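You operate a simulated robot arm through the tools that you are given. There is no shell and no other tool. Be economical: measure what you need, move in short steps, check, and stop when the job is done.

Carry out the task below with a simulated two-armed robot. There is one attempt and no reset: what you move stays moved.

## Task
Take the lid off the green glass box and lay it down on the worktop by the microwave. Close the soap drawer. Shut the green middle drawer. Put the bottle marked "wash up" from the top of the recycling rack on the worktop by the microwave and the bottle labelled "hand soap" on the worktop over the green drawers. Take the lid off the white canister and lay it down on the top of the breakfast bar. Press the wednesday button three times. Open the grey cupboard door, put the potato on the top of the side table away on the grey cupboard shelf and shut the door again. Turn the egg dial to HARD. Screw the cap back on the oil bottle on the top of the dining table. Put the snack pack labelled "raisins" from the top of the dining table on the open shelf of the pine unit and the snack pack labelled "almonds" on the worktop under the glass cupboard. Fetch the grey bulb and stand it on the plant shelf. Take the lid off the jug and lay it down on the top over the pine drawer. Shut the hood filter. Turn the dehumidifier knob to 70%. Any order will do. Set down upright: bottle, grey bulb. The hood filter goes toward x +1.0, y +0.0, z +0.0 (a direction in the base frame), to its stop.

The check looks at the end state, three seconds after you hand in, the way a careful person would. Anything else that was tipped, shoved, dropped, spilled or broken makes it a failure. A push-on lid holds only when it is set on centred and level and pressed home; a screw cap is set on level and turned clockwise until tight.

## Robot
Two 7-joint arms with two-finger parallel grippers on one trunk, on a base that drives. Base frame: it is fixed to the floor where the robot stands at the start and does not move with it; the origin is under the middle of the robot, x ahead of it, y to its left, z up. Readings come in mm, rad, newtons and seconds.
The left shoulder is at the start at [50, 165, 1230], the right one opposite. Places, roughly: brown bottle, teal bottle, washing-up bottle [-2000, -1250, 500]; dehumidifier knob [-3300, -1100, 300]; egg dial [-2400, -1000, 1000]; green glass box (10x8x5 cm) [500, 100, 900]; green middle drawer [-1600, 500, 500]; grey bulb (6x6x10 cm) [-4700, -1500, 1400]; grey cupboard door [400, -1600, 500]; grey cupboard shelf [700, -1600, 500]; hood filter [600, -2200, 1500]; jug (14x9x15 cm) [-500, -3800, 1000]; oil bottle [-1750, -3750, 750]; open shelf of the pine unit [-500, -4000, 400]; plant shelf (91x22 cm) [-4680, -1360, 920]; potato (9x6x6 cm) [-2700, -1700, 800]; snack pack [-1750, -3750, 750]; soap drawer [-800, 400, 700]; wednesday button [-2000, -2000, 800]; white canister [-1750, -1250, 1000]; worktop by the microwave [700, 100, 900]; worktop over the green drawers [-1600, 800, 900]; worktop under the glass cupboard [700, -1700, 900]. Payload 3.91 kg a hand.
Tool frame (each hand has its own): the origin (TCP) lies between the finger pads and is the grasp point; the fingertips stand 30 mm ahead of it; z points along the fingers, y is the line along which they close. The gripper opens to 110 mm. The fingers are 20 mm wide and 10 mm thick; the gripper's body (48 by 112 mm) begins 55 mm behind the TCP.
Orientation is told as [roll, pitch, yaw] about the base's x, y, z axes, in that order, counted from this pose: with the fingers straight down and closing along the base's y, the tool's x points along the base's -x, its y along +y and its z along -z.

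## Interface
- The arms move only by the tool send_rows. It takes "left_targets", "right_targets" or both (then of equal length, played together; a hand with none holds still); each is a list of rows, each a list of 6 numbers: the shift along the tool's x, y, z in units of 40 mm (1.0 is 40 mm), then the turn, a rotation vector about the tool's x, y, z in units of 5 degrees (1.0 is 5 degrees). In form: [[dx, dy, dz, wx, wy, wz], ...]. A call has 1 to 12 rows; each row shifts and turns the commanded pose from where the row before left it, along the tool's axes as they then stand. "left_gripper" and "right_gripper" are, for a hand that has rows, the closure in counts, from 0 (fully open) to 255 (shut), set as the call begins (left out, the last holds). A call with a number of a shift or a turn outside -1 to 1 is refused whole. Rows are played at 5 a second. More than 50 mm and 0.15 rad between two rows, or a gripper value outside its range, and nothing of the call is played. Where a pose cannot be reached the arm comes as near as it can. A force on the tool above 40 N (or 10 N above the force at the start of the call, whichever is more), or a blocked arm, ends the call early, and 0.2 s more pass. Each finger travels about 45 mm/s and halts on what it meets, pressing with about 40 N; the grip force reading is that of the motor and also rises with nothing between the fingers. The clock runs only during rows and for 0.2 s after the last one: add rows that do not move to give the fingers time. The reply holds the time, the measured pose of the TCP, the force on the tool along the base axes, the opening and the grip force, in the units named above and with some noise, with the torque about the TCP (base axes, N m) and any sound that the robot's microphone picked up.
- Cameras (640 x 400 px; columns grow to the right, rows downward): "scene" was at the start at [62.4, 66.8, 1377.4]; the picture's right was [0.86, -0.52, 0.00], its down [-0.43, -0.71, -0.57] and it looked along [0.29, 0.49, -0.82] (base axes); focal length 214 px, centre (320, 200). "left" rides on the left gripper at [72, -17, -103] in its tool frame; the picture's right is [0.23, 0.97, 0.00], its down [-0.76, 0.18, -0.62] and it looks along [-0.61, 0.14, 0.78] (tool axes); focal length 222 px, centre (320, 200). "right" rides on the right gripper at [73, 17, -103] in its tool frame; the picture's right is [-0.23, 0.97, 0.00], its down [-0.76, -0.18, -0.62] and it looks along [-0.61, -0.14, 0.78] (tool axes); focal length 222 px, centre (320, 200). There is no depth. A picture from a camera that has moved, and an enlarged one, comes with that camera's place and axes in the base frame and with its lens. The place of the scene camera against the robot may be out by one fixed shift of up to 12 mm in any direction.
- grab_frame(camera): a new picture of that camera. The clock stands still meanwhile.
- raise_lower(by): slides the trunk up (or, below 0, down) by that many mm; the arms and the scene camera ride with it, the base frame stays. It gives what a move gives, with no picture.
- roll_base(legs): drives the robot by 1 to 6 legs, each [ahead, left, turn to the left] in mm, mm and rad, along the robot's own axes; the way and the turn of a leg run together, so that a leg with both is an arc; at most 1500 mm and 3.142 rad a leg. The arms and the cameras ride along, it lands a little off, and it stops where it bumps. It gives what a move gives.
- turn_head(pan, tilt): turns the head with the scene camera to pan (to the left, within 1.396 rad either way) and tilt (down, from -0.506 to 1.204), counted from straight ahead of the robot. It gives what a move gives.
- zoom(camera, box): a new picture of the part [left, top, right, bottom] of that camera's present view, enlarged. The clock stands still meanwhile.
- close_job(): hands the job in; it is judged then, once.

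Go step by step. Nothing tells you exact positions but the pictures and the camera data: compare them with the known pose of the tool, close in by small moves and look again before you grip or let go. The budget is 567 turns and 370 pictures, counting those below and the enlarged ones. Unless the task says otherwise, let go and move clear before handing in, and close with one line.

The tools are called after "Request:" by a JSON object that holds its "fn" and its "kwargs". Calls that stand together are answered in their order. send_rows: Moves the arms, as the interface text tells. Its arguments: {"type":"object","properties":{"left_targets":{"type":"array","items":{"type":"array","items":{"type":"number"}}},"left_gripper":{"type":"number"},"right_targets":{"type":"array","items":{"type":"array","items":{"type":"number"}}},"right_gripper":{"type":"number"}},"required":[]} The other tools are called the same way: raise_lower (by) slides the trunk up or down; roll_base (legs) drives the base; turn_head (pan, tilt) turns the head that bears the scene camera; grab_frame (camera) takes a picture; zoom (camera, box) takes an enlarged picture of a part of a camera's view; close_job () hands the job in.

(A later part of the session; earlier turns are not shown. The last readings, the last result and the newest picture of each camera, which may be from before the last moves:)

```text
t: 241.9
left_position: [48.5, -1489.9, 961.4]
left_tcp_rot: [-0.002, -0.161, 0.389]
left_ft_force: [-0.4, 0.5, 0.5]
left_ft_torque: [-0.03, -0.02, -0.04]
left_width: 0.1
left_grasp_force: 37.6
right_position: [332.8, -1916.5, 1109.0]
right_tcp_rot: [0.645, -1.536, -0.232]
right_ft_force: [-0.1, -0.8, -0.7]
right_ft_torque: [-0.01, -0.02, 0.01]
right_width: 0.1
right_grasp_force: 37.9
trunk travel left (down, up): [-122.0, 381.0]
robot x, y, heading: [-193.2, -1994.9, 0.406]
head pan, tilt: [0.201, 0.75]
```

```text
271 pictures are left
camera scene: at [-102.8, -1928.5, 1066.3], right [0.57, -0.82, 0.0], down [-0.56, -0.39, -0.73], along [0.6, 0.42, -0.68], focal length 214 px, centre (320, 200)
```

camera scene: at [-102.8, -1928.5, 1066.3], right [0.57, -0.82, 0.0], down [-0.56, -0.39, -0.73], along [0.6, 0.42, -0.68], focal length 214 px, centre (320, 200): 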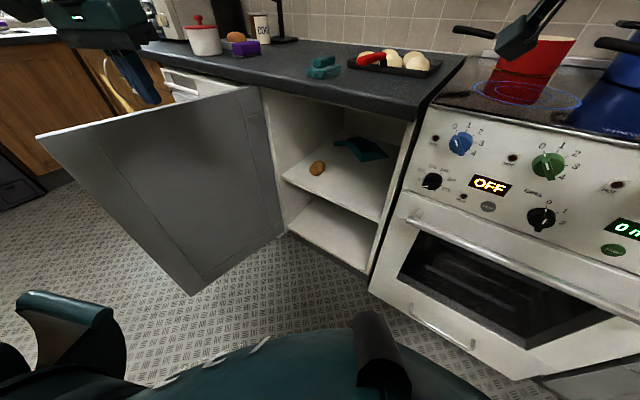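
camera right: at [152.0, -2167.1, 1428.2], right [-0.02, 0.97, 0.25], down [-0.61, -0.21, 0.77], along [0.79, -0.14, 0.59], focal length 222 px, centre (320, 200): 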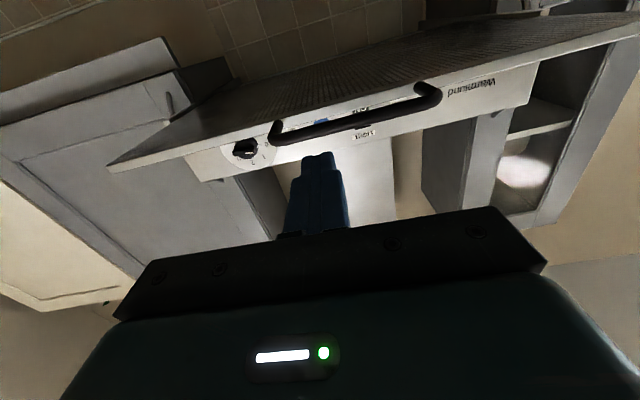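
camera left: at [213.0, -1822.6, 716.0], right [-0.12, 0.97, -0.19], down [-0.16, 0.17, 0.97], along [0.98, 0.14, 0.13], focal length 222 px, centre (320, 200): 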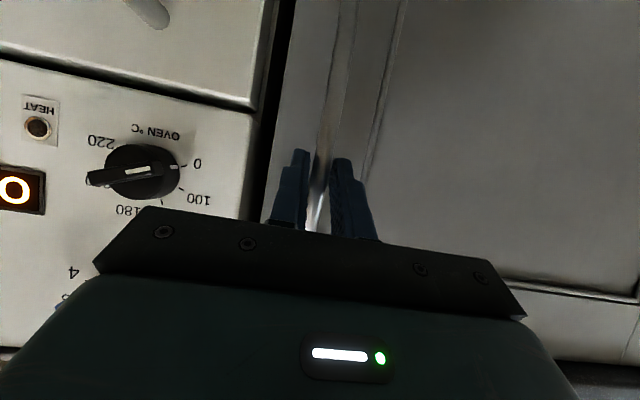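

The door stands wide open; the shelf is at z≈536. Now fetch the potato: I back off, bring the right hand to point down, turn to face -x and raise the head view.

Request:
{"fn": "roll_base", "kwargs": {"legs": [[-420, 0, 0], [0, 0, 1.37], [0, 0, 1.37]]}}

Request:
{"fn": "send_rows", "kwargs": {"right_targets": [[0, 0, 0, 0, 1, 0], [0, 0, 0, 0, 1, 0], [0, 0, 0, 0, 1, 0], [0, 0, 0, 0, 1, 0], [0, 0, 0, 0, 1, 0], [0, 0, 0, 0, 1, 0], [0, 0, 0, 0, 1, 0], [0, 0, 0, 0, 1, 0], [0, 0, 0, 0, 1, 0], [0, 0, 0, 0, 1, 0], [0, 0, 0, 0, 1, 0], [0, 0, 0, 0, 1, 0]], "right_gripper": 0}}

Request:
{"fn": "send_rows", "kwargs": {"right_targets": [[0.4, 0, 0, 0, 1, 0], [0.5, 0, 0, 0, 1, 0], [0.5, 0, 0, 0, 1, 0], [0.5, 0, 0, 0, 1, 0], [0.5, 0, 0, 0, 1, 0], [0.5, 0, 0, 0, 0.6, 0]]}}

Request:
{"fn": "raise_lower", "kwargs": {"by": 330}}

Request:
{"fn": "turn_head", "kwargs": {"pan": 0.0, "tilt": 0.4}}

Request:
{"fn": "grab_frame", "kwargs": {"camera": "scene"}}

```text
t: 251.2
left_position: [-995.5, -2529.4, 961.3]
left_tcp_rot: [-0.005, -0.161, 3.136]
left_ft_force: [0.4, -1.1, 0.2]
left_ft_torque: [-0.01, 0.03, 0.02]
left_width: 0.1
left_grasp_force: 38.1
right_position: [-1095.7, -2026.2, 1108.9]
right_tcp_rot: [0.64, -1.538, 2.522]
right_ft_force: [-0.5, 0.3, 0.1]
right_ft_torque: [0.03, 0.03, 0.02]
right_width: 0.1
right_grasp_force: 37.4
trunk travel left (down, up): [-122.0, 381.0]
robot x, y, heading: [-578.7, -2158.5, -3.134]
head pan, tilt: [0.201, 0.75]
```

```text
t: 253.8
left_position: [-996.2, -2528.2, 962.0]
left_tcp_rot: [-0.004, -0.162, 3.134]
left_ft_force: [-1.6, 0.4, 0.7]
left_ft_torque: [-0.03, 0.01, -0.01]
left_width: 0.0
left_grasp_force: 37.7
right_position: [-1096.2, -2026.7, 1109.5]
right_tcp_rot: [0.023, -0.495, -3.129]
right_ft_force: [0.2, 0.2, -0.2]
right_ft_torque: [0.02, 0.02, 0.01]
right_width: 110.4
right_grasp_force: 0.1
trunk travel left (down, up): [-122.0, 381.0]
robot x, y, heading: [-579.2, -2156.7, -3.134]
head pan, tilt: [0.201, 0.75]
```

```text
t: 255.2
left_position: [-996.3, -2530.0, 961.4]
left_tcp_rot: [-0.003, -0.161, 3.135]
left_ft_force: [-0.8, 0.3, 0.3]
left_ft_torque: [0.0, 0.0, 0.02]
left_width: 0.1
left_grasp_force: 37.4
right_position: [-985.1, -2025.6, 1079.8]
right_tcp_rot: [0.02, -0.008, -3.119]
right_ft_force: [-1.0, -0.1, 0.6]
right_ft_torque: [0.0, 0.02, 0.03]
right_width: 109.9
right_grasp_force: 0.0
trunk travel left (down, up): [-122.0, 381.0]
robot x, y, heading: [-578.9, -2159.5, -3.129]
head pan, tilt: [0.201, 0.75]
```

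```text
t: 258.5
left_position: [-996.0, -2529.6, 1291.9]
left_tcp_rot: [-0.005, -0.161, 3.135]
left_ft_force: [0.2, -0.2, 0.2]
left_ft_torque: [-0.01, 0.0, 0.02]
left_width: 0.0
left_grasp_force: 37.3
right_position: [-985.2, -2026.4, 1409.6]
right_tcp_rot: [0.022, -0.009, -3.121]
right_ft_force: [0.2, -0.6, -0.6]
right_ft_torque: [0.0, -0.02, 0.0]
right_width: 110.0
right_grasp_force: 0.0
trunk travel left (down, up): [-452.0, 51.0]
robot x, y, heading: [-576.3, -2155.4, -3.131]
head pan, tilt: [0.201, 0.75]
```

```text
t: 259.3
left_position: [-995.3, -2530.3, 1291.1]
left_tcp_rot: [-0.006, -0.158, 3.136]
left_ft_force: [-0.3, 0.2, -0.2]
left_ft_torque: [-0.01, -0.01, -0.02]
left_width: 0.0
left_grasp_force: 37.8
right_position: [-985.2, -2025.2, 1409.3]
right_tcp_rot: [0.021, -0.009, -3.119]
right_ft_force: [0.0, -0.1, -0.2]
right_ft_torque: [-0.01, -0.02, 0.02]
right_width: 110.1
right_grasp_force: 0.0
trunk travel left (down, up): [-452.0, 51.0]
robot x, y, heading: [-580.7, -2160.5, -3.13]
head pan, tilt: [0.0, 0.4]
```

```text
270 pictures are left
camera scene: at [-705.3, -2154.0, 1427.3], right [-0.01, 1.0, 0.0], down [0.39, 0.0, -0.92], along [-0.92, -0.01, -0.39], focal length 214 px, centre (320, 200)
```

scene: 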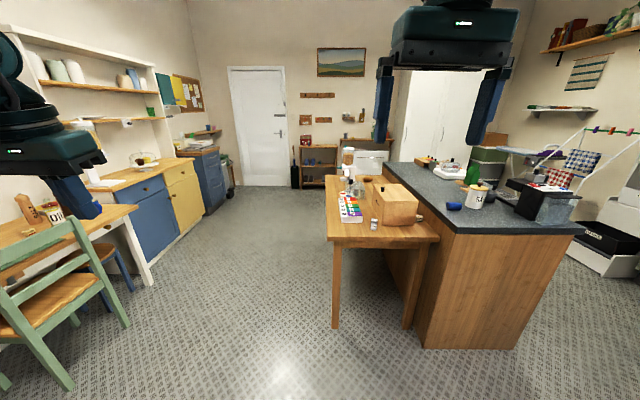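

A small wooden side table adjoins the bar, with a coloured strip, bread box and other things on it. I zoom in.

Request:
{"fn": "zoom", "kwargs": {"camera": "scene", "box": [310, 130, 450, 250]}}

Request:
{"fn": "zoom", "kwargs": {"camera": "scene", "box": [390, 130, 590, 250]}}

```text
3.33 times, centred on (380, 190) of scene
camera zoom: at [-705.3, -2154.0, 1427.3], right [-0.01, 1.0, 0.0], down [0.39, 0.0, -0.92], along [-0.92, -0.01, -0.39], focal length 715 px, centre (120, 233)
```

zoom: 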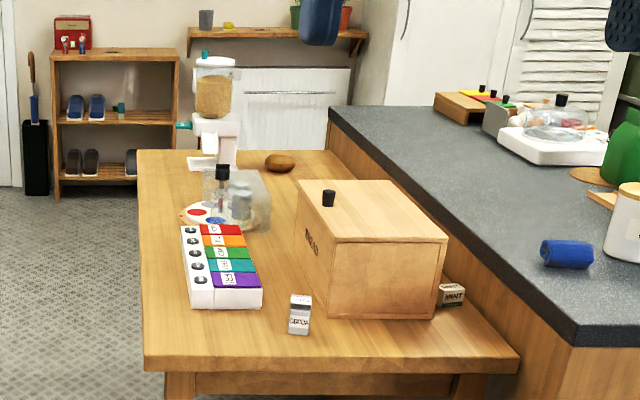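

```text
3.20 times, centred on (490, 190) of scene
camera zoom: at [-705.3, -2154.0, 1427.3], right [-0.01, 1.0, 0.0], down [0.39, 0.0, -0.92], along [-0.92, -0.01, -0.39], focal length 686 px, centre (-224, 232)
```

zoom: 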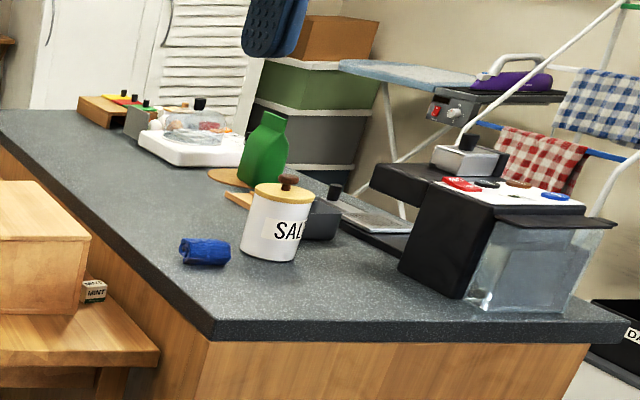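

I see the potato (≈-2721,-1705) at the far end of the side table, the five-button day box (≈-2041,-1963), and the SALT canister (≈-1820,-1290) on the bar. I do the canister first, driving round to the bar's end.

Request:
{"fn": "roll_base", "kwargs": {"legs": [[420, 0, 0], [0, -730, -0.012], [300, 0, 0]]}}

Request:
{"fn": "raise_lower", "kwargs": {"by": -180}}

Request:
{"fn": "turn_head", "kwargs": {"pan": -0.1, "tilt": 0.7}}

Request:
{"fn": "grab_frame", "kwargs": {"camera": "scene"}}

```text
t: 267.3
left_position: [-1733.6, -1808.3, 1290.6]
left_tcp_rot: [-0.004, -0.162, 3.125]
left_ft_force: [0.8, 0.3, 0.0]
left_ft_torque: [0.01, 0.01, -0.03]
left_width: 0.0
left_grasp_force: 37.8
right_position: [-1716.6, -1304.4, 1408.8]
right_tcp_rot: [0.021, -0.009, -3.133]
right_ft_force: [0.2, -0.3, 0.1]
right_ft_torque: [-0.03, -0.01, -0.02]
right_width: 110.0
right_grasp_force: 0.0
trunk travel left (down, up): [-452.0, 51.0]
robot x, y, heading: [-1312.4, -1446.9, 3.14]
head pan, tilt: [0.0, 0.4]
stopped in leg 3: the robot was blocked; the commanded pose is now the measured one
```

```text
t: 269.3
left_position: [-1733.1, -1806.3, 1111.1]
left_tcp_rot: [-0.005, -0.16, 3.123]
left_ft_force: [0.0, 0.6, 0.5]
left_ft_torque: [0.01, 0.01, 0.01]
left_width: 0.0
left_grasp_force: 37.0
right_position: [-1715.4, -1304.0, 1229.1]
right_tcp_rot: [0.02, -0.008, -3.133]
right_ft_force: [-0.1, 0.2, 0.0]
right_ft_torque: [-0.03, 0.05, 0.01]
right_width: 110.0
right_grasp_force: 0.1
trunk travel left (down, up): [-272.0, 231.0]
robot x, y, heading: [-1310.3, -1442.2, 3.142]
head pan, tilt: [0.0, 0.4]
```

```text
t: 270.1
left_position: [-1734.2, -1807.1, 1111.0]
left_tcp_rot: [-0.004, -0.161, 3.122]
left_ft_force: [0.3, 0.4, -0.4]
left_ft_torque: [0.01, 0.0, 0.0]
left_width: 0.0
left_grasp_force: 37.4
right_position: [-1717.3, -1303.8, 1230.0]
right_tcp_rot: [0.02, -0.007, -3.132]
right_ft_force: [0.4, -0.3, 0.3]
right_ft_torque: [-0.03, 0.0, -0.02]
right_width: 110.1
right_grasp_force: 0.1
trunk travel left (down, up): [-272.0, 231.0]
robot x, y, heading: [-1313.4, -1439.5, 3.139]
head pan, tilt: [-0.099, 0.7]
```

```text
267 pictures are left
camera scene: at [-1429.8, -1427.2, 1220.6], right [0.1, 0.99, 0.0], down [0.64, -0.06, -0.77], along [-0.76, 0.08, -0.64], focal length 214 px, centre (320, 200)
```

scene: 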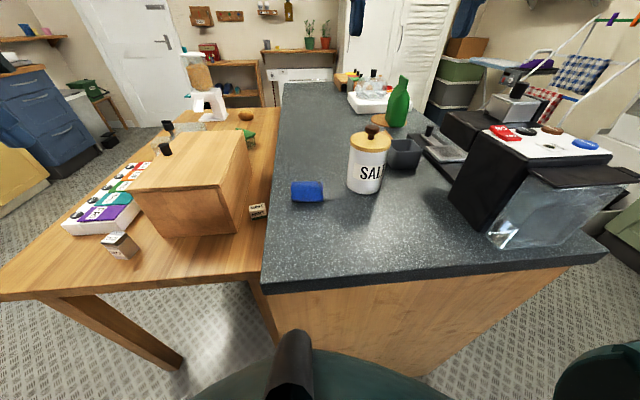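

The SALT canister stands just ahead of the right hand. I look with the wrist camera.

Request:
{"fn": "grab_frame", "kwargs": {"camera": "right"}}

Request:
{"fn": "zoom", "kwargs": {"camera": "scene", "box": [310, 100, 430, 210]}}

```text
266 pictures are left
camera right: at [-1642.9, -1318.7, 1331.5], right [-0.22, -0.98, 0.02], down [-0.76, 0.18, 0.63], along [-0.61, 0.12, -0.78], focal length 222 px, centre (320, 200)
```

right: 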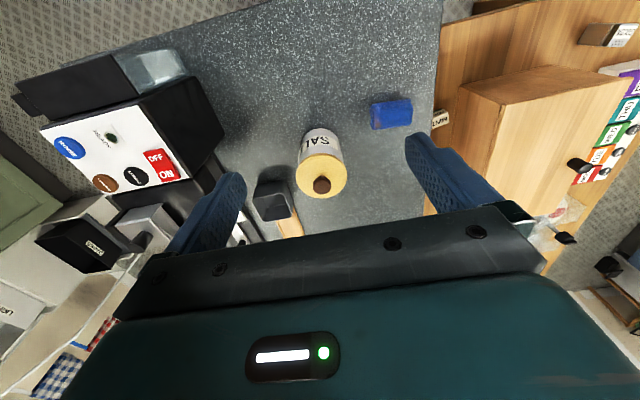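

```text
3.64 times, centred on (370, 155) of scene
camera zoom: at [-1429.8, -1427.2, 1220.6], right [0.1, 0.99, 0.0], down [0.64, -0.06, -0.77], along [-0.76, 0.08, -0.64], focal length 780 px, centre (138, 364)
```

zoom: 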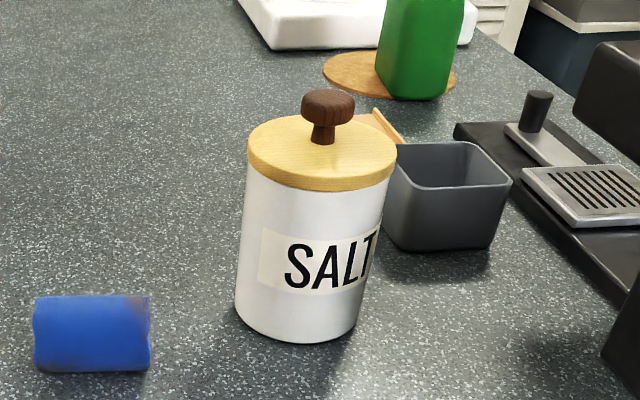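

Knob is at about (-1826,-1286), top z≈1072. I move above it and descend.

Request:
{"fn": "send_rows", "kwargs": {"right_targets": [[-0.68, -0.11, 0.4, 0, 0, 0], [-0.68, -0.11, 0.4, 0, 0, 0], [-0.68, -0.11, 0.4, 0, 0, 0], [-0.68, -0.11, 0.4, 0, 0, 0], [0, 0, 0.7, 0, 0, 0], [0, 0, 0.7, 0, 0, 0], [0, 0, 0, 0, 0, 0]], "right_gripper": 110}}

Request:
{"fn": "grab_frame", "kwargs": {"camera": "right"}}

```text
t: 271.7
left_position: [-1733.2, -1807.4, 1112.6]
left_tcp_rot: [-0.003, -0.16, 3.122]
left_ft_force: [0.7, -0.5, 0.6]
left_ft_torque: [-0.01, -0.02, 0.02]
left_width: 0.0
left_grasp_force: 37.4
right_position: [-1827.3, -1289.2, 1108.7]
right_tcp_rot: [0.02, -0.009, -3.133]
right_ft_force: [0.1, 0.6, 0.1]
right_ft_torque: [0.03, -0.02, 0.03]
right_width: 62.5
right_grasp_force: 0.0
trunk travel left (down, up): [-272.0, 231.0]
robot x, y, heading: [-1313.2, -1439.5, 3.141]
head pan, tilt: [-0.099, 0.7]
```

```text
264 pictures are left
camera right: at [-1753.7, -1304.0, 1211.9], right [-0.22, -0.98, 0.02], down [-0.76, 0.18, 0.63], along [-0.61, 0.12, -0.78], focal length 222 px, centre (320, 200)
```

right: 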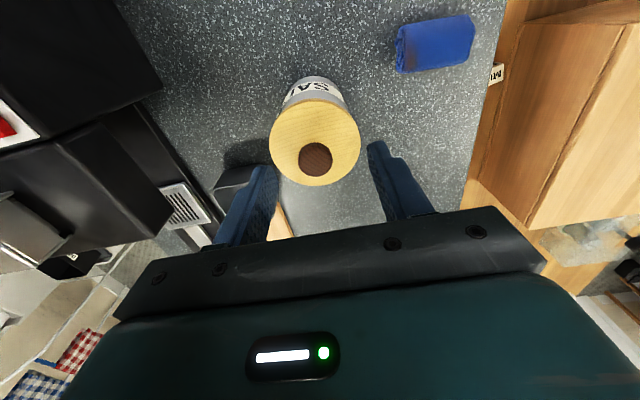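

Knob centred (3 mm off). I correct, go down 32 mm and close.

Request:
{"fn": "send_rows", "kwargs": {"right_targets": [[0, -0.07, 0.4, 0, 0, 0], [0, 0, 0.4, 0, 0, 0], [0, 0, 0, 0, 0, 0]]}}

Request:
{"fn": "send_rows", "kwargs": {"right_targets": [[0, 0, 0, 0, 0, 0], [0, 0, 0, 0, 0, 0], [0, 0, 0, 0, 0, 0], [0, 0, 0, 0, 0, 0]], "right_gripper": 220}}

Request:
{"fn": "send_rows", "kwargs": {"right_targets": [[0, 0, -0.15, 0, 0, 0], [0, 0, -0.2, 0, 0, 0], [0, 0, -0.3, 0, 0, 0], [0, 0, -0.4, 0, 0, 0], [0, 0, 0, 0, 0, 0]]}}

Request:
{"fn": "grab_frame", "kwargs": {"camera": "scene"}}

```text
t: 272.5
left_position: [-1732.7, -1807.3, 1112.0]
left_tcp_rot: [-0.003, -0.162, 3.122]
left_ft_force: [-0.4, 0.0, -0.7]
left_ft_torque: [-0.01, -0.02, 0.01]
left_width: 0.1
left_grasp_force: 37.5
right_position: [-1826.8, -1287.7, 1078.2]
right_tcp_rot: [0.021, -0.008, -3.134]
right_ft_force: [-0.3, -0.7, 0.7]
right_ft_torque: [0.02, 0.0, 0.02]
right_width: 62.6
right_grasp_force: 0.0
trunk travel left (down, up): [-272.0, 231.0]
robot x, y, heading: [-1311.6, -1442.0, 3.14]
head pan, tilt: [-0.099, 0.7]
```

```text
t: 273.5
left_position: [-1732.7, -1806.9, 1110.8]
left_tcp_rot: [-0.005, -0.16, 3.124]
left_ft_force: [1.1, 0.1, 0.3]
left_ft_torque: [-0.02, 0.02, -0.02]
left_width: 0.0
left_grasp_force: 37.5
right_position: [-1825.0, -1285.3, 1078.0]
right_tcp_rot: [0.02, -0.007, -3.133]
right_ft_force: [0.2, 0.5, 0.5]
right_ft_torque: [0.01, 0.01, 0.0]
right_width: 15.0
right_grasp_force: 0.1
trunk travel left (down, up): [-272.0, 231.0]
robot x, y, heading: [-1305.7, -1443.7, 3.14]
head pan, tilt: [-0.099, 0.7]
```

```text
t: 274.7
left_position: [-1732.9, -1808.0, 1110.7]
left_tcp_rot: [-0.004, -0.16, 3.123]
left_ft_force: [0.4, -0.4, -0.1]
left_ft_torque: [0.0, -0.02, 0.01]
left_width: 0.0
left_grasp_force: 37.2
right_position: [-1826.8, -1286.8, 1121.5]
right_tcp_rot: [0.022, -0.008, -3.133]
right_ft_force: [1.1, -0.6, -0.2]
right_ft_torque: [0.0, -0.01, 0.01]
right_width: 15.0
right_grasp_force: 0.0
trunk travel left (down, up): [-272.0, 231.0]
robot x, y, heading: [-1314.8, -1439.8, 3.145]
head pan, tilt: [-0.099, 0.7]
```

```text
263 pictures are left
camera scene: at [-1429.8, -1427.2, 1220.5], right [0.1, 0.99, 0.0], down [0.64, -0.06, -0.76], along [-0.76, 0.08, -0.64], focal length 214 px, centre (320, 200)
```

scene: 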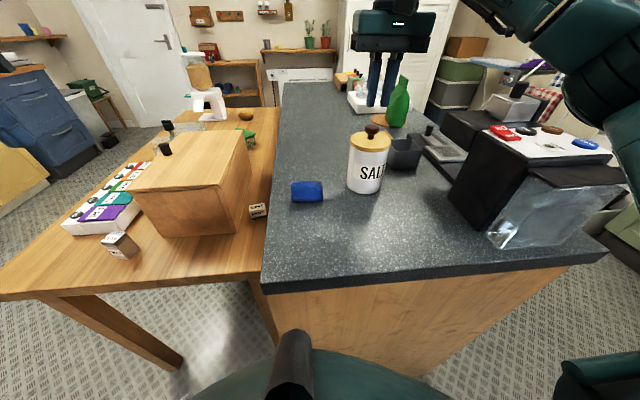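

I closed on air: the knob is lower/further than estimated. I take a zoomed wrist view to refine.

Request:
{"fn": "send_rows", "kwargs": {"right_targets": [[0, 0, 0, 0, 0, 0], [0, 0, 0, 0, 0, 0], [0, 0, 0, 0, 0, 0]], "right_gripper": 110}}

Request:
{"fn": "zoom", "kwargs": {"camera": "right", "box": [220, 60, 420, 220]}}

Request:
{"fn": "zoom", "kwargs": {"camera": "scene", "box": [310, 90, 430, 210]}}

```text
t: 275.5
left_position: [-1733.6, -1806.7, 1112.3]
left_tcp_rot: [-0.004, -0.161, 3.121]
left_ft_force: [-0.1, 0.8, 0.3]
left_ft_torque: [0.02, -0.01, 0.01]
left_width: 0.0
left_grasp_force: 37.5
right_position: [-1826.5, -1286.8, 1120.1]
right_tcp_rot: [0.021, -0.008, -3.135]
right_ft_force: [-0.2, 0.0, -0.9]
right_ft_torque: [-0.03, -0.01, -0.03]
right_width: 62.9
right_grasp_force: 0.1
trunk travel left (down, up): [-272.0, 231.0]
robot x, y, heading: [-1311.6, -1440.6, 3.136]
head pan, tilt: [-0.099, 0.7]
```

```text
2.50 times, centred on (320, 140) of right
camera zoom: at [-1753.0, -1301.3, 1223.3], right [-0.22, -0.98, 0.02], down [-0.76, 0.18, 0.63], along [-0.61, 0.12, -0.78], focal length 555 px, centre (320, 350)
```

zoom: 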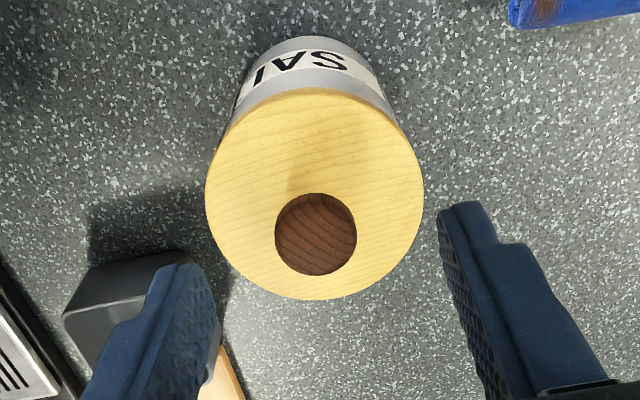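

```text
3.33 times, centred on (370, 150) of scene
camera zoom: at [-1429.8, -1427.2, 1220.6], right [0.1, 0.99, 0.0], down [0.64, -0.06, -0.76], along [-0.76, 0.08, -0.64], focal length 715 px, centre (153, 367)
```

zoom: 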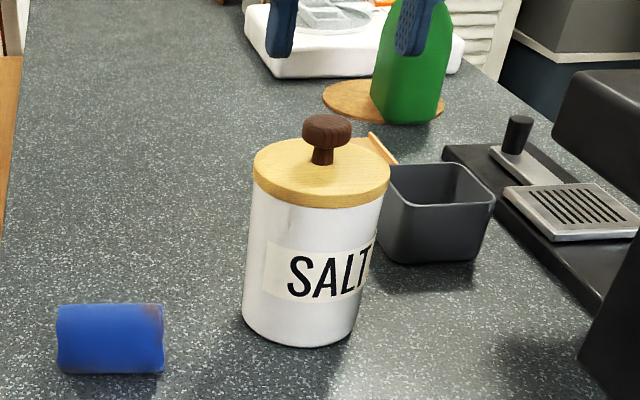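

Better estimate: knob at x≈-1842, top z≈1047, lid top ≈1015. I shift 15 mm, descend 42 mm and verify.

Request:
{"fn": "send_rows", "kwargs": {"right_targets": [[-0.38, -0.05, 0.3, 0, 0, 0], [0, 0, 0.7, 0, 0, 0], [0, 0, 0, 0, 0, 0]]}}

Request:
{"fn": "zoom", "kwargs": {"camera": "right", "box": [220, 60, 420, 220]}}

```text
t: 276.3
left_position: [-1733.7, -1807.5, 1111.5]
left_tcp_rot: [-0.005, -0.161, 3.123]
left_ft_force: [0.4, 0.2, 0.2]
left_ft_torque: [0.01, -0.01, 0.01]
left_width: 0.0
left_grasp_force: 37.5
right_position: [-1842.5, -1287.1, 1080.5]
right_tcp_rot: [0.021, -0.008, -3.132]
right_ft_force: [0.0, -1.0, -0.5]
right_ft_torque: [0.02, 0.02, -0.03]
right_width: 62.7
right_grasp_force: 0.0
trunk travel left (down, up): [-272.0, 231.0]
robot x, y, heading: [-1310.5, -1442.1, 3.142]
head pan, tilt: [-0.099, 0.7]
```

```text
2.50 times, centred on (320, 140) of right
camera zoom: at [-1768.3, -1301.2, 1182.2], right [-0.22, -0.98, 0.02], down [-0.76, 0.18, 0.63], along [-0.61, 0.12, -0.78], focal length 555 px, centre (320, 350)
```

zoom: 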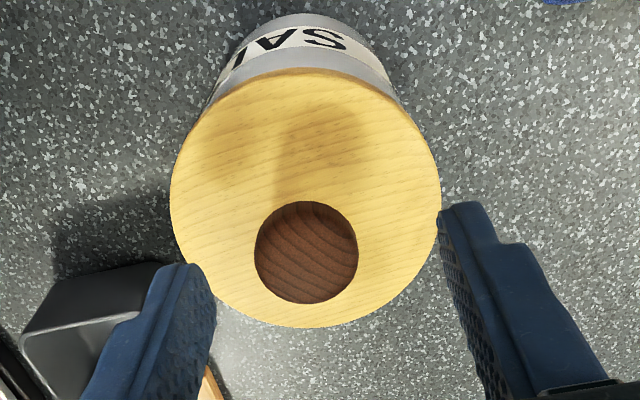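

Knob top is at (-1844,-1283,1040). I correct 4 mm, descend 33 mm and close.

Request:
{"fn": "send_rows", "kwargs": {"right_targets": [[-0.03, -0.1, 0.4, 0, 0, 0], [0, 0, 0.42, 0, 0, 0], [0, 0, 0, 0, 0, 0]]}}

Request:
{"fn": "send_rows", "kwargs": {"right_targets": [[0, 0, 0, 0, 0, 0], [0, 0, 0, 0, 0, 0], [0, 0, 0, 0, 0, 0], [0, 0, 0, 0, 0, 0]], "right_gripper": 230}}

```text
t: 277.1
left_position: [-1731.7, -1808.8, 1111.9]
left_tcp_rot: [-0.005, -0.162, 3.122]
left_ft_force: [-0.4, 0.6, -0.4]
left_ft_torque: [-0.02, -0.01, 0.0]
left_width: 0.1
left_grasp_force: 37.7
right_position: [-1842.3, -1282.3, 1050.3]
right_tcp_rot: [0.021, -0.017, -3.134]
right_ft_force: [-6.9, 2.8, 23.4]
right_ft_torque: [0.88, 0.1, 0.19]
right_width: 63.7
right_grasp_force: 1.0
trunk travel left (down, up): [-272.0, 231.0]
robot x, y, heading: [-1309.8, -1441.0, 3.137]
head pan, tilt: [-0.099, 0.7]
```

```text
t: 277.6
left_position: [-1733.0, -1808.0, 1110.0]
left_tcp_rot: [-0.004, -0.163, 3.121]
left_ft_force: [0.7, -0.6, -0.1]
left_ft_torque: [0.05, 0.0, -0.03]
left_width: 0.0
left_grasp_force: 38.0
right_position: [-1843.2, -1281.1, 1052.2]
right_tcp_rot: [0.017, -0.017, -3.139]
right_ft_force: [0.5, -5.0, 11.2]
right_ft_torque: [-0.1, 0.08, 0.02]
right_width: 28.6
right_grasp_force: 10.4
trunk travel left (down, up): [-272.0, 231.0]
robot x, y, heading: [-1313.0, -1440.2, 3.139]
head pan, tilt: [-0.099, 0.7]
stopped in row 2 (right hand): the force on the tool passed its limit (the readings are from after the stop); the commanded pose is now the measured one
```

Fingers reached the lid top and now hold the knob (28.6 mm). I finish closing and raise slightly.

Request:
{"fn": "send_rows", "kwargs": {"right_targets": [[0, 0, 0, 0, 0, 0], [0, 0, 0, 0, 0, 0], [0, 0, 0, 0, 0, 0]], "right_gripper": 230}}

Request:
{"fn": "send_rows", "kwargs": {"right_targets": [[0, 0, -0.1, 0, 0, 0], [0, 0, -0.15, 0, 0, 0], [0, 0, -0.2, 0, 0, 0], [0, 0, -0.3, 0, 0, 0], [0, 0, -0.4, 0, 0, 0], [0, 0, 0, 0, 0, 0]]}}

Request:
{"fn": "zoom", "kwargs": {"camera": "scene", "box": [310, 60, 490, 210]}}

```text
t: 278.4
left_position: [-1732.9, -1808.9, 1111.4]
left_tcp_rot: [-0.006, -0.161, 3.123]
left_ft_force: [-0.7, -0.2, 0.5]
left_ft_torque: [0.0, 0.02, 0.0]
left_width: 0.2
left_grasp_force: 37.7
right_position: [-1842.3, -1281.4, 1052.8]
right_tcp_rot: [0.018, -0.017, -3.138]
right_ft_force: [-2.3, -9.9, 22.2]
right_ft_torque: [-0.47, 0.36, 0.14]
right_width: 27.7
right_grasp_force: 39.8
trunk travel left (down, up): [-272.0, 231.0]
robot x, y, heading: [-1309.4, -1441.3, 3.142]
head pan, tilt: [-0.099, 0.7]
```

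```text
t: 279.8
left_position: [-1733.5, -1807.0, 1111.0]
left_tcp_rot: [-0.003, -0.16, 3.125]
left_ft_force: [-0.3, 0.4, 0.4]
left_ft_torque: [-0.01, 0.01, 0.0]
left_width: 0.0
left_grasp_force: 37.6
right_position: [-1843.4, -1278.8, 1095.1]
right_tcp_rot: [0.016, -0.012, -3.14]
right_ft_force: [0.4, 0.0, 0.5]
right_ft_torque: [-0.02, -0.02, -0.01]
right_width: 27.3
right_grasp_force: 40.0
trunk travel left (down, up): [-272.0, 231.0]
robot x, y, heading: [-1310.5, -1442.2, 3.137]
head pan, tilt: [-0.099, 0.7]
heard: snap
```

```text
2.67 times, centred on (400, 135) of scene
camera zoom: at [-1429.9, -1426.8, 1220.5], right [0.1, 0.99, 0.0], down [0.64, -0.07, -0.76], along [-0.76, 0.08, -0.64], focal length 572 px, centre (107, 373)
```

zoom: 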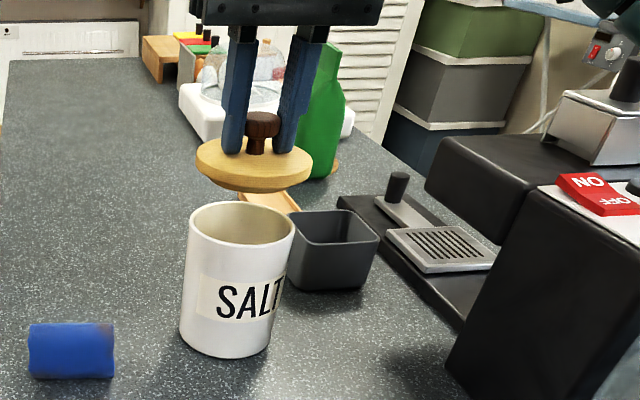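

The lid is off. I move it 128 mm toward me to a clear patch of the bar and lower it.

Request:
{"fn": "send_rows", "kwargs": {"right_targets": [[0.8, 0.05, 0, 0, 0, 0], [0.8, 0.05, 0, 0, 0, 0], [0.8, 0.05, 0, 0, 0, 0], [0.8, 0.05, 0, 0, 0, 0], [0, 0, 0.9, 0, 0, 0], [0, 0, 0.9, 0, 0, 0], [0, 0, 0.9, 0, 0, 0], [0, 0, 0, 0, 0, 0]]}}

Request:
{"fn": "grab_frame", "kwargs": {"camera": "scene"}}

```text
t: 281.8
left_position: [-1724.6, -1818.4, 1110.5]
left_tcp_rot: [-0.019, -0.173, 3.126]
left_ft_force: [-0.9, -1.2, -0.2]
left_ft_torque: [0.11, -0.09, -0.09]
left_width: 0.0
left_grasp_force: 38.3
right_position: [-1710.5, -1298.0, 1017.6]
right_tcp_rot: [0.002, -0.093, -3.14]
right_ft_force: [3.0, -4.0, 12.0]
right_ft_torque: [0.54, 0.23, -0.05]
right_width: 27.7
right_grasp_force: 39.8
trunk travel left (down, up): [-272.0, 231.0]
robot x, y, heading: [-1312.1, -1442.5, 3.139]
head pan, tilt: [-0.099, 0.7]
stopped in row 8 (right hand): the arm was blocked; the commanded pose is now the measured one
```

```text
258 pictures are left
camera scene: at [-1419.4, -1440.1, 1221.8], right [0.1, 0.99, 0.01], down [0.63, -0.06, -0.77], along [-0.77, 0.09, -0.63], focal length 214 px, centre (320, 200)
```

scene: 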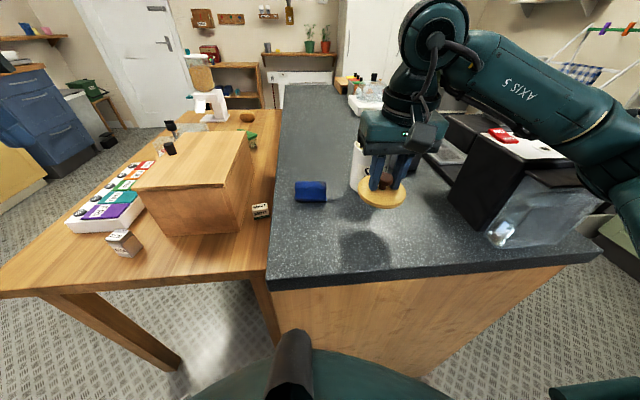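

The right elbow came to rest on the coffee machine. I raise the arm a little at once, then shift the base left so the elbow clears it.

Request:
{"fn": "send_rows", "kwargs": {"right_targets": [[0, 0, -0.5, 0, 0, 0], [0, 0, -0.8, 0, 0, 0], [0, 0, 0, 0, 0, 0]]}}

Request:
{"fn": "roll_base", "kwargs": {"legs": [[0, 150, 0]]}}

Request:
{"fn": "grab_frame", "kwargs": {"camera": "scene"}}

```text
t: 282.6
left_position: [-1733.5, -1806.3, 1109.9]
left_tcp_rot: [-0.003, -0.164, 3.122]
left_ft_force: [-0.3, 0.0, 0.6]
left_ft_torque: [0.01, -0.01, 0.02]
left_width: 0.0
left_grasp_force: 37.8
right_position: [-1714.9, -1285.2, 1051.0]
right_tcp_rot: [0.017, -0.052, -3.143]
right_ft_force: [-0.1, -0.2, -0.1]
right_ft_torque: [-0.02, -0.01, 0.01]
right_width: 27.5
right_grasp_force: 40.3
trunk travel left (down, up): [-272.0, 231.0]
robot x, y, heading: [-1315.3, -1441.6, 3.141]
head pan, tilt: [-0.099, 0.7]
```

```text
t: 284.0
left_position: [-1734.8, -1958.8, 1110.8]
left_tcp_rot: [-0.004, -0.16, 3.124]
left_ft_force: [0.6, -0.1, 0.7]
left_ft_torque: [0.03, -0.01, 0.0]
left_width: 0.0
left_grasp_force: 37.8
right_position: [-1716.9, -1437.8, 1053.9]
right_tcp_rot: [0.017, -0.054, -3.14]
right_ft_force: [-0.3, 0.2, -0.1]
right_ft_torque: [-0.04, -0.01, 0.0]
right_width: 27.9
right_grasp_force: 40.2
trunk travel left (down, up): [-272.0, 231.0]
robot x, y, heading: [-1309.6, -1596.3, 3.139]
head pan, tilt: [-0.099, 0.7]
```

```text
257 pictures are left
camera scene: at [-1430.1, -1578.7, 1220.5], right [0.1, 0.99, 0.0], down [0.64, -0.06, -0.77], along [-0.76, 0.08, -0.64], focal length 214 px, centre (320, 200)
```

scene: 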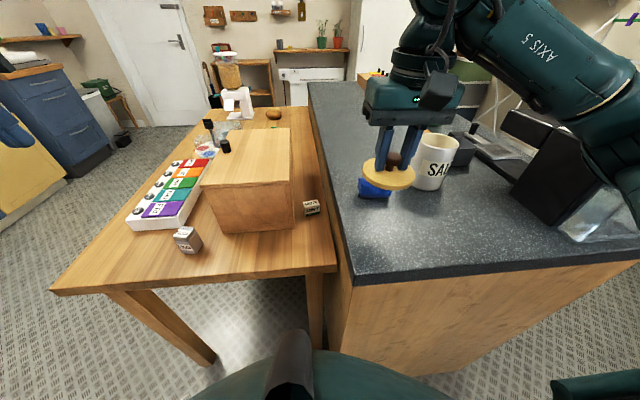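

Coffee machine is undisturbed and now clear. I move the lid to about (-1690,-1402), level it, and lower.

Request:
{"fn": "send_rows", "kwargs": {"right_targets": [[0.35, -0.48, 0, 0, 0.3, 0], [0.35, -0.48, 0, 0, 0.3, 0], [0, 0, 0.6, 0, 0, 0], [0, 0, 0.6, 0, 0, 0], [0, 0, 0.6, 0, 0, 0], [0, 0, 0, 0, 0, 0]]}}

Request:
{"fn": "grab_frame", "kwargs": {"camera": "scene"}}

```text
t: 285.4
left_position: [-1733.8, -1959.0, 1112.2]
left_tcp_rot: [-0.002, -0.16, 3.124]
left_ft_force: [0.7, 0.5, -0.5]
left_ft_torque: [-0.01, 0.0, 0.0]
left_width: 0.0
left_grasp_force: 37.3
right_position: [-1689.5, -1403.5, 979.6]
right_tcp_rot: [0.017, -0.004, -3.14]
right_ft_force: [0.0, 1.2, -0.4]
right_ft_torque: [-0.01, 0.06, 0.02]
right_width: 28.0
right_grasp_force: 39.9
trunk travel left (down, up): [-272.0, 231.0]
robot x, y, heading: [-1311.8, -1591.0, 3.143]
head pan, tilt: [-0.099, 0.7]
```

```text
256 pictures are left
camera scene: at [-1430.1, -1578.2, 1220.6], right [0.1, 0.99, 0.0], down [0.64, -0.06, -0.76], along [-0.76, 0.08, -0.64], focal length 214 px, centre (320, 200)
```

scene: 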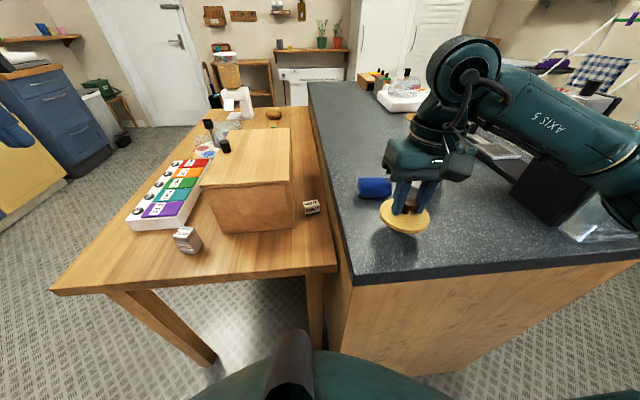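

Not blocked. I lower slowly to touch.

Request:
{"fn": "send_rows", "kwargs": {"right_targets": [[0, 0, 0.15, 0, 0, 0], [0, 0, 0.15, 0, 0, 0], [0, 0, 0.1, 0, 0, 0], [0, 0, 0.1, 0, 0, 0], [0, 0, 0.1, 0, 0, 0], [0, 0, 0, 0, 0, 0]]}}

Request:
{"fn": "zoom", "kwargs": {"camera": "scene", "box": [340, 140, 640, 290]}}

```text
t: 286.8
left_position: [-1733.4, -1959.1, 1111.4]
left_tcp_rot: [-0.003, -0.161, 3.126]
left_ft_force: [-0.2, 0.7, -1.3]
left_ft_torque: [-0.01, -0.03, 0.03]
left_width: 0.2
left_grasp_force: 37.9
right_position: [-1687.6, -1401.9, 956.0]
right_tcp_rot: [0.018, -0.003, -3.14]
right_ft_force: [0.1, 0.7, -0.5]
right_ft_torque: [0.0, -0.02, 0.03]
right_width: 27.9
right_grasp_force: 40.1
trunk travel left (down, up): [-272.0, 231.0]
robot x, y, heading: [-1310.4, -1592.3, 3.142]
head pan, tilt: [-0.099, 0.7]
```

```text
2.13 times, centred on (490, 215) of scene
camera zoom: at [-1430.1, -1578.1, 1220.5], right [0.1, 0.99, 0.0], down [0.64, -0.06, -0.76], along [-0.76, 0.08, -0.64], focal length 458 px, centre (-43, 168)
```

zoom: 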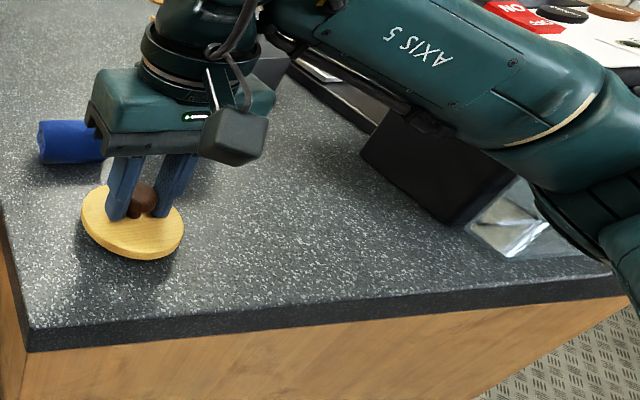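

Request:
{"fn": "send_rows", "kwargs": {"right_targets": [[0, 0, 0.1, 0, 0, 0], [0, 0, 0.1, 0, 0, 0], [0, 0, 0.08, 0, 0, 0], [0, 0, 0.08, 0, 0, 0], [0, 0, 0.08, 0, 0, 0], [0, 0, 0, 0, 0, 0]]}}

```text
t: 287.7
left_position: [-1731.5, -1958.3, 1111.0]
left_tcp_rot: [-0.003, -0.161, 3.124]
left_ft_force: [0.3, 0.7, 0.4]
left_ft_torque: [0.02, 0.01, 0.0]
left_width: 0.0
left_grasp_force: 37.9
right_position: [-1688.2, -1402.5, 949.5]
right_tcp_rot: [0.02, -0.016, 3.141]
right_ft_force: [6.0, 0.4, 16.8]
right_ft_torque: [0.33, -0.33, -0.08]
right_width: 27.9
right_grasp_force: 40.3
trunk travel left (down, up): [-272.0, 231.0]
robot x, y, heading: [-1313.3, -1597.4, 3.139]
head pan, tilt: [-0.099, 0.7]
stopped in row 4 (right hand): the force on the tool passed its limit (the readings are from after the stop); the commanded pose is now the measured one
```

The lid touches the bar. I open and lift away.

Request:
{"fn": "send_rows", "kwargs": {"right_targets": [[0, 0, 0, 0, 0, 0], [0, 0, 0, 0, 0, 0], [0, 0, 0, 0, 0, 0], [0, 0, -0.8, 0, 0, 0], [0, 0, -0.8, 0, 0, 0], [0, 0, -0.8, 0, 0, 0], [0, 0, -0.8, 0, 0, 0], [0, 0, -0.8, 0, 0, 0]], "right_gripper": 110}}

Request:
{"fn": "zoom", "kwargs": {"camera": "scene", "box": [340, 120, 640, 290]}}

```text
t: 289.5
left_position: [-1733.7, -1957.5, 1110.4]
left_tcp_rot: [-0.002, -0.163, 3.124]
left_ft_force: [0.2, -0.5, -0.2]
left_ft_torque: [0.05, -0.02, 0.02]
left_width: 0.0
left_grasp_force: 38.1
right_position: [-1688.6, -1398.1, 1108.5]
right_tcp_rot: [0.02, -0.015, 3.139]
right_ft_force: [-0.2, -0.5, -0.8]
right_ft_torque: [-0.01, 0.03, 0.02]
right_width: 63.0
right_grasp_force: 0.1
trunk travel left (down, up): [-272.0, 231.0]
robot x, y, heading: [-1309.5, -1593.5, 3.14]
head pan, tilt: [-0.099, 0.7]
```

```text
2.13 times, centred on (490, 205) of scene
camera zoom: at [-1429.9, -1578.2, 1220.5], right [0.1, 0.99, 0.0], down [0.64, -0.06, -0.77], along [-0.76, 0.08, -0.64], focal length 458 px, centre (-43, 189)
```

zoom: 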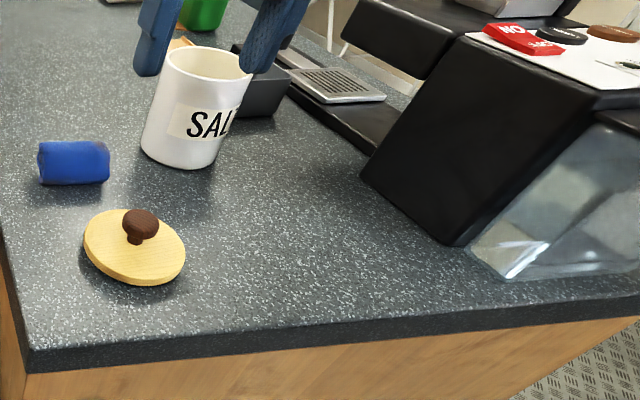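

Canister lid lies on the bar. Next the day-button box: I drive round to the south side of the side table, facing +y.

Request:
{"fn": "roll_base", "kwargs": {"legs": [[-250, 0, 0], [0, 880, 0], [0, 0, -1.571], [0, 1080, 0]]}}

Request:
{"fn": "turn_head", "kwargs": {"pan": -0.1, "tilt": 0.75}}

Request:
{"fn": "grab_frame", "kwargs": {"camera": "scene"}}

```text
t: 304.5
left_position: [-2501.8, -2056.0, 1109.7]
left_tcp_rot: [-0.004, -0.159, 1.549]
left_ft_force: [-0.5, -0.2, 1.0]
left_ft_torque: [0.02, 0.01, -0.03]
left_width: 0.1
left_grasp_force: 37.6
right_position: [-1940.7, -2103.6, 1108.8]
right_tcp_rot: [0.019, -0.014, 1.565]
right_ft_force: [0.2, 0.2, 0.7]
right_ft_torque: [0.01, 0.01, -0.01]
right_width: 62.7
right_grasp_force: 0.0
trunk travel left (down, up): [-272.0, 231.0]
robot x, y, heading: [-2137.1, -2481.0, 1.561]
head pan, tilt: [-0.099, 0.7]
```

```text
t: 305.1
left_position: [-2500.9, -2055.9, 1110.9]
left_tcp_rot: [-0.004, -0.162, 1.548]
left_ft_force: [-0.1, -0.3, 0.0]
left_ft_torque: [-0.02, 0.0, 0.04]
left_width: 0.0
left_grasp_force: 38.1
right_position: [-1940.8, -2102.6, 1107.8]
right_tcp_rot: [0.02, -0.015, 1.563]
right_ft_force: [0.1, 0.4, 0.4]
right_ft_torque: [0.01, 0.0, -0.01]
right_width: 62.5
right_grasp_force: 0.0
trunk travel left (down, up): [-272.0, 231.0]
robot x, y, heading: [-2134.2, -2481.2, 1.564]
head pan, tilt: [-0.099, 0.75]
```

```text
253 pictures are left
camera scene: at [-2132.4, -2361.8, 1216.3], right [0.99, -0.11, 0.0], down [-0.07, -0.68, -0.73], along [0.08, 0.73, -0.68], focal length 214 px, centre (320, 200)
```

scene: 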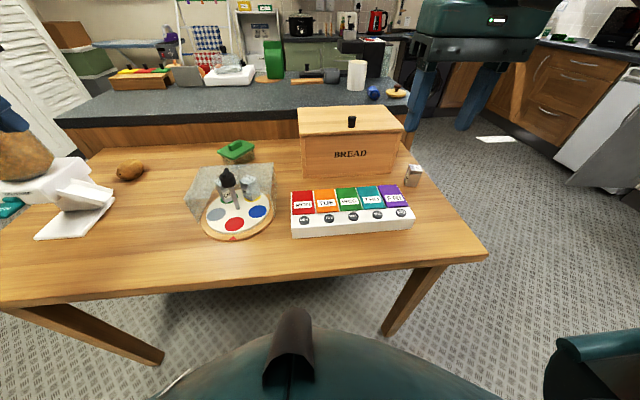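

Request:
{"fn": "zoom", "kwargs": {"camera": "scene", "box": [270, 170, 430, 250]}}

Request:
{"fn": "grab_frame", "kwargs": {"camera": "right"}}

```text
4.00 times, centred on (350, 210) of scene
camera zoom: at [-2132.4, -2361.8, 1216.3], right [0.99, -0.11, 0.0], down [-0.07, -0.68, -0.73], along [0.08, 0.73, -0.68], focal length 858 px, centre (200, 160)
```

zoom: 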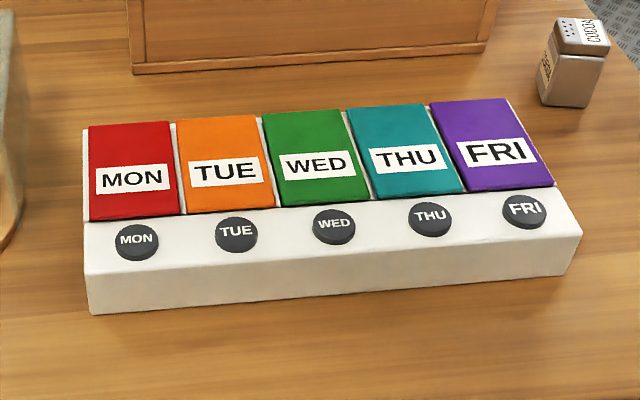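

```text
251 pictures are left
camera right: at [-1956.2, -2177.9, 1210.3], right [-0.97, 0.23, 0.02], down [0.2, 0.75, 0.63], along [0.13, 0.62, -0.78], focal length 222 px, centre (320, 200)
```

right: 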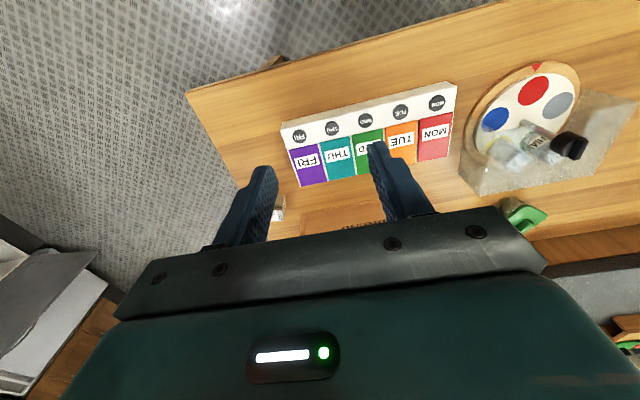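

WED button is at about (-2011,-2022,818). I close the right fingers and bring them above it.

Request:
{"fn": "send_rows", "kwargs": {"right_targets": [[-0.4, 0.35, 0.6, 0, 0, 0], [-0.4, 0.35, 0.6, 0, 0, 0], [-0.4, 0.35, 0.6, 0, 0, 0], [-0.4, 0.35, 0.6, 0, 0, 0], [-0.4, 0.35, 0.6, 0, 0, 0], [0, 0, 0.9, 0, 0, 0], [0, 0, 0.9, 0, 0, 0], [0, 0, 0, 0, 0, 0]], "right_gripper": 255}}

Request:
{"fn": "grab_frame", "kwargs": {"camera": "right"}}

Request:
{"fn": "zoom", "kwargs": {"camera": "scene", "box": [270, 150, 430, 250]}}

```text
t: 306.9
left_position: [-2501.5, -2055.4, 1110.9]
left_tcp_rot: [-0.004, -0.161, 1.549]
left_ft_force: [0.0, -0.6, 0.5]
left_ft_torque: [-0.02, 0.01, 0.0]
left_width: 0.0
left_grasp_force: 37.9
right_position: [-2016.0, -2018.6, 920.4]
right_tcp_rot: [0.022, -0.013, 1.564]
right_ft_force: [-0.6, 0.5, -0.4]
right_ft_torque: [0.0, -0.01, 0.0]
right_width: 0.0
right_grasp_force: 37.6
trunk travel left (down, up): [-272.0, 231.0]
robot x, y, heading: [-2135.5, -2476.3, 1.561]
head pan, tilt: [-0.099, 0.75]
```

```text
250 pictures are left
camera right: at [-2030.6, -2093.8, 1021.2], right [-0.97, 0.23, 0.02], down [0.2, 0.75, 0.63], along [0.13, 0.62, -0.78], focal length 222 px, centre (320, 200)
```

right: 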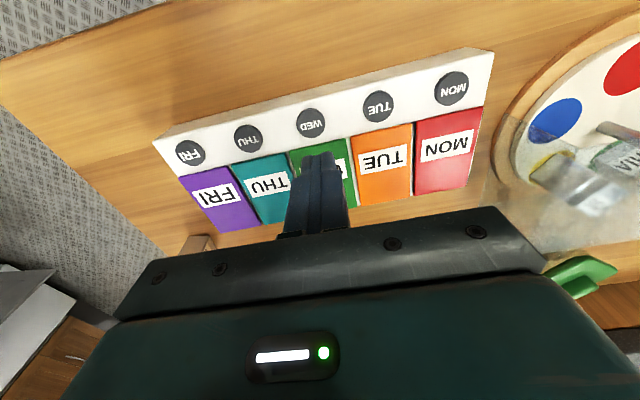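

```text
4.00 times, centred on (350, 200) of scene
camera zoom: at [-2132.4, -2361.8, 1216.3], right [0.99, -0.11, 0.0], down [-0.07, -0.68, -0.73], along [0.08, 0.73, -0.68], focal length 858 px, centre (200, 200)
```

zoom: 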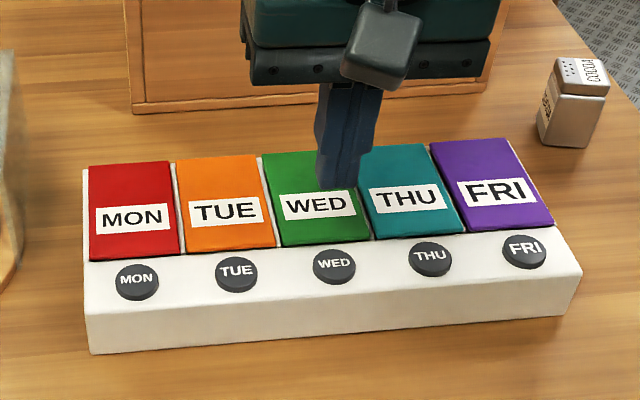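

Refined: button centre (-2011,-2022,815). I correct and descend to 10 mm above it.

Request:
{"fn": "send_rows", "kwargs": {"right_targets": [[0.08, -0.12, 0.5, 0, 0, 0], [0, 0, 0.6, 0, 0, 0], [0, 0, 0.5, 0, 0, 0], [0, 0, 0, 0, 0, 0]]}}

Request:
{"fn": "zoom", "kwargs": {"camera": "right", "box": [200, 60, 440, 220]}}

Request:
{"fn": "zoom", "kwargs": {"camera": "scene", "box": [290, 160, 410, 240]}}

```text
t: 307.9
left_position: [-2502.3, -2056.5, 1112.0]
left_tcp_rot: [-0.002, -0.162, 1.548]
left_ft_force: [-0.3, 0.0, 0.3]
left_ft_torque: [0.0, 0.01, 0.01]
left_width: 0.0
left_grasp_force: 37.9
right_position: [-2011.2, -2022.6, 855.6]
right_tcp_rot: [0.019, -0.014, 1.565]
right_ft_force: [0.1, -0.7, 1.9]
right_ft_torque: [-0.02, -0.02, -0.01]
right_width: 0.0
right_grasp_force: 37.6
trunk travel left (down, up): [-272.0, 231.0]
robot x, y, heading: [-2133.5, -2476.0, 1.568]
head pan, tilt: [-0.099, 0.75]
heard: click
```

```text
2.50 times, centred on (320, 140) of right
camera zoom: at [-2026.7, -2097.1, 957.2], right [-0.97, 0.23, 0.02], down [0.2, 0.75, 0.63], along [0.13, 0.62, -0.78], focal length 555 px, centre (320, 350)
```

zoom: 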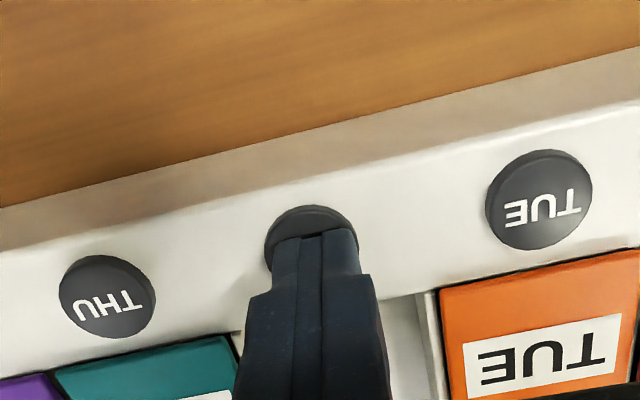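

```text
5.00 times, centred on (350, 200) of scene
camera zoom: at [-2132.4, -2361.9, 1216.4], right [0.99, -0.11, 0.0], down [-0.07, -0.68, -0.73], along [0.08, 0.73, -0.68], focal length 1072 px, centre (170, 200)
```

zoom: 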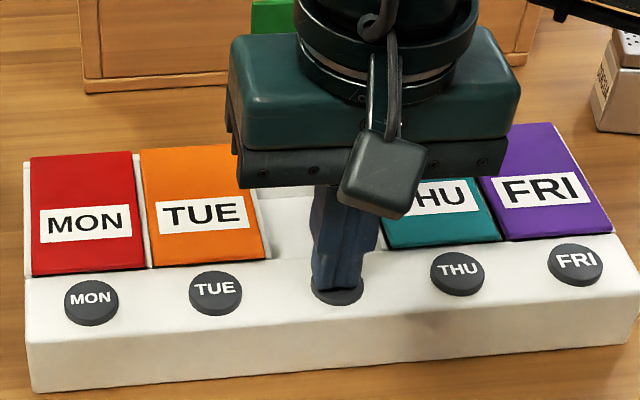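

A click was already heard: that is press one. I rise 20 mm to release and look at readings before the next press.

Request:
{"fn": "send_rows", "kwargs": {"right_targets": [[0, 0, -0.25, 0, 0, 0], [0, 0, -0.25, 0, 0, 0], [0, 0, 0, 0, 0, 0], [0, 0, 0, 0, 0, 0]]}}

Request:
{"fn": "zoom", "kwargs": {"camera": "scene", "box": [270, 130, 430, 240]}}

```text
t: 308.9
left_position: [-2502.4, -2056.2, 1111.2]
left_tcp_rot: [-0.005, -0.161, 1.547]
left_ft_force: [0.6, -0.8, -0.4]
left_ft_torque: [0.0, -0.02, -0.04]
left_width: 0.0
left_grasp_force: 37.8
right_position: [-2010.7, -2023.2, 875.8]
right_tcp_rot: [0.02, -0.015, 1.564]
right_ft_force: [0.0, 0.6, 0.4]
right_ft_torque: [0.0, 0.01, -0.03]
right_width: 0.0
right_grasp_force: 37.8
trunk travel left (down, up): [-272.0, 231.0]
robot x, y, heading: [-2137.5, -2476.3, 1.568]
head pan, tilt: [-0.099, 0.75]
```

```text
3.64 times, centred on (350, 185) of scene
camera zoom: at [-2132.4, -2361.8, 1216.3], right [0.99, -0.11, 0.0], down [-0.07, -0.68, -0.73], along [0.08, 0.73, -0.68], focal length 780 px, centre (211, 254)
```

zoom: 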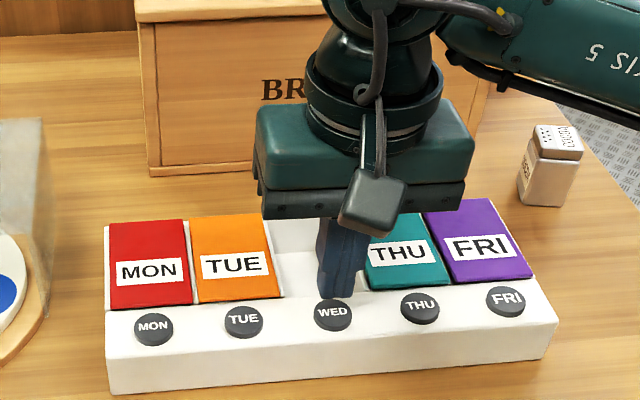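

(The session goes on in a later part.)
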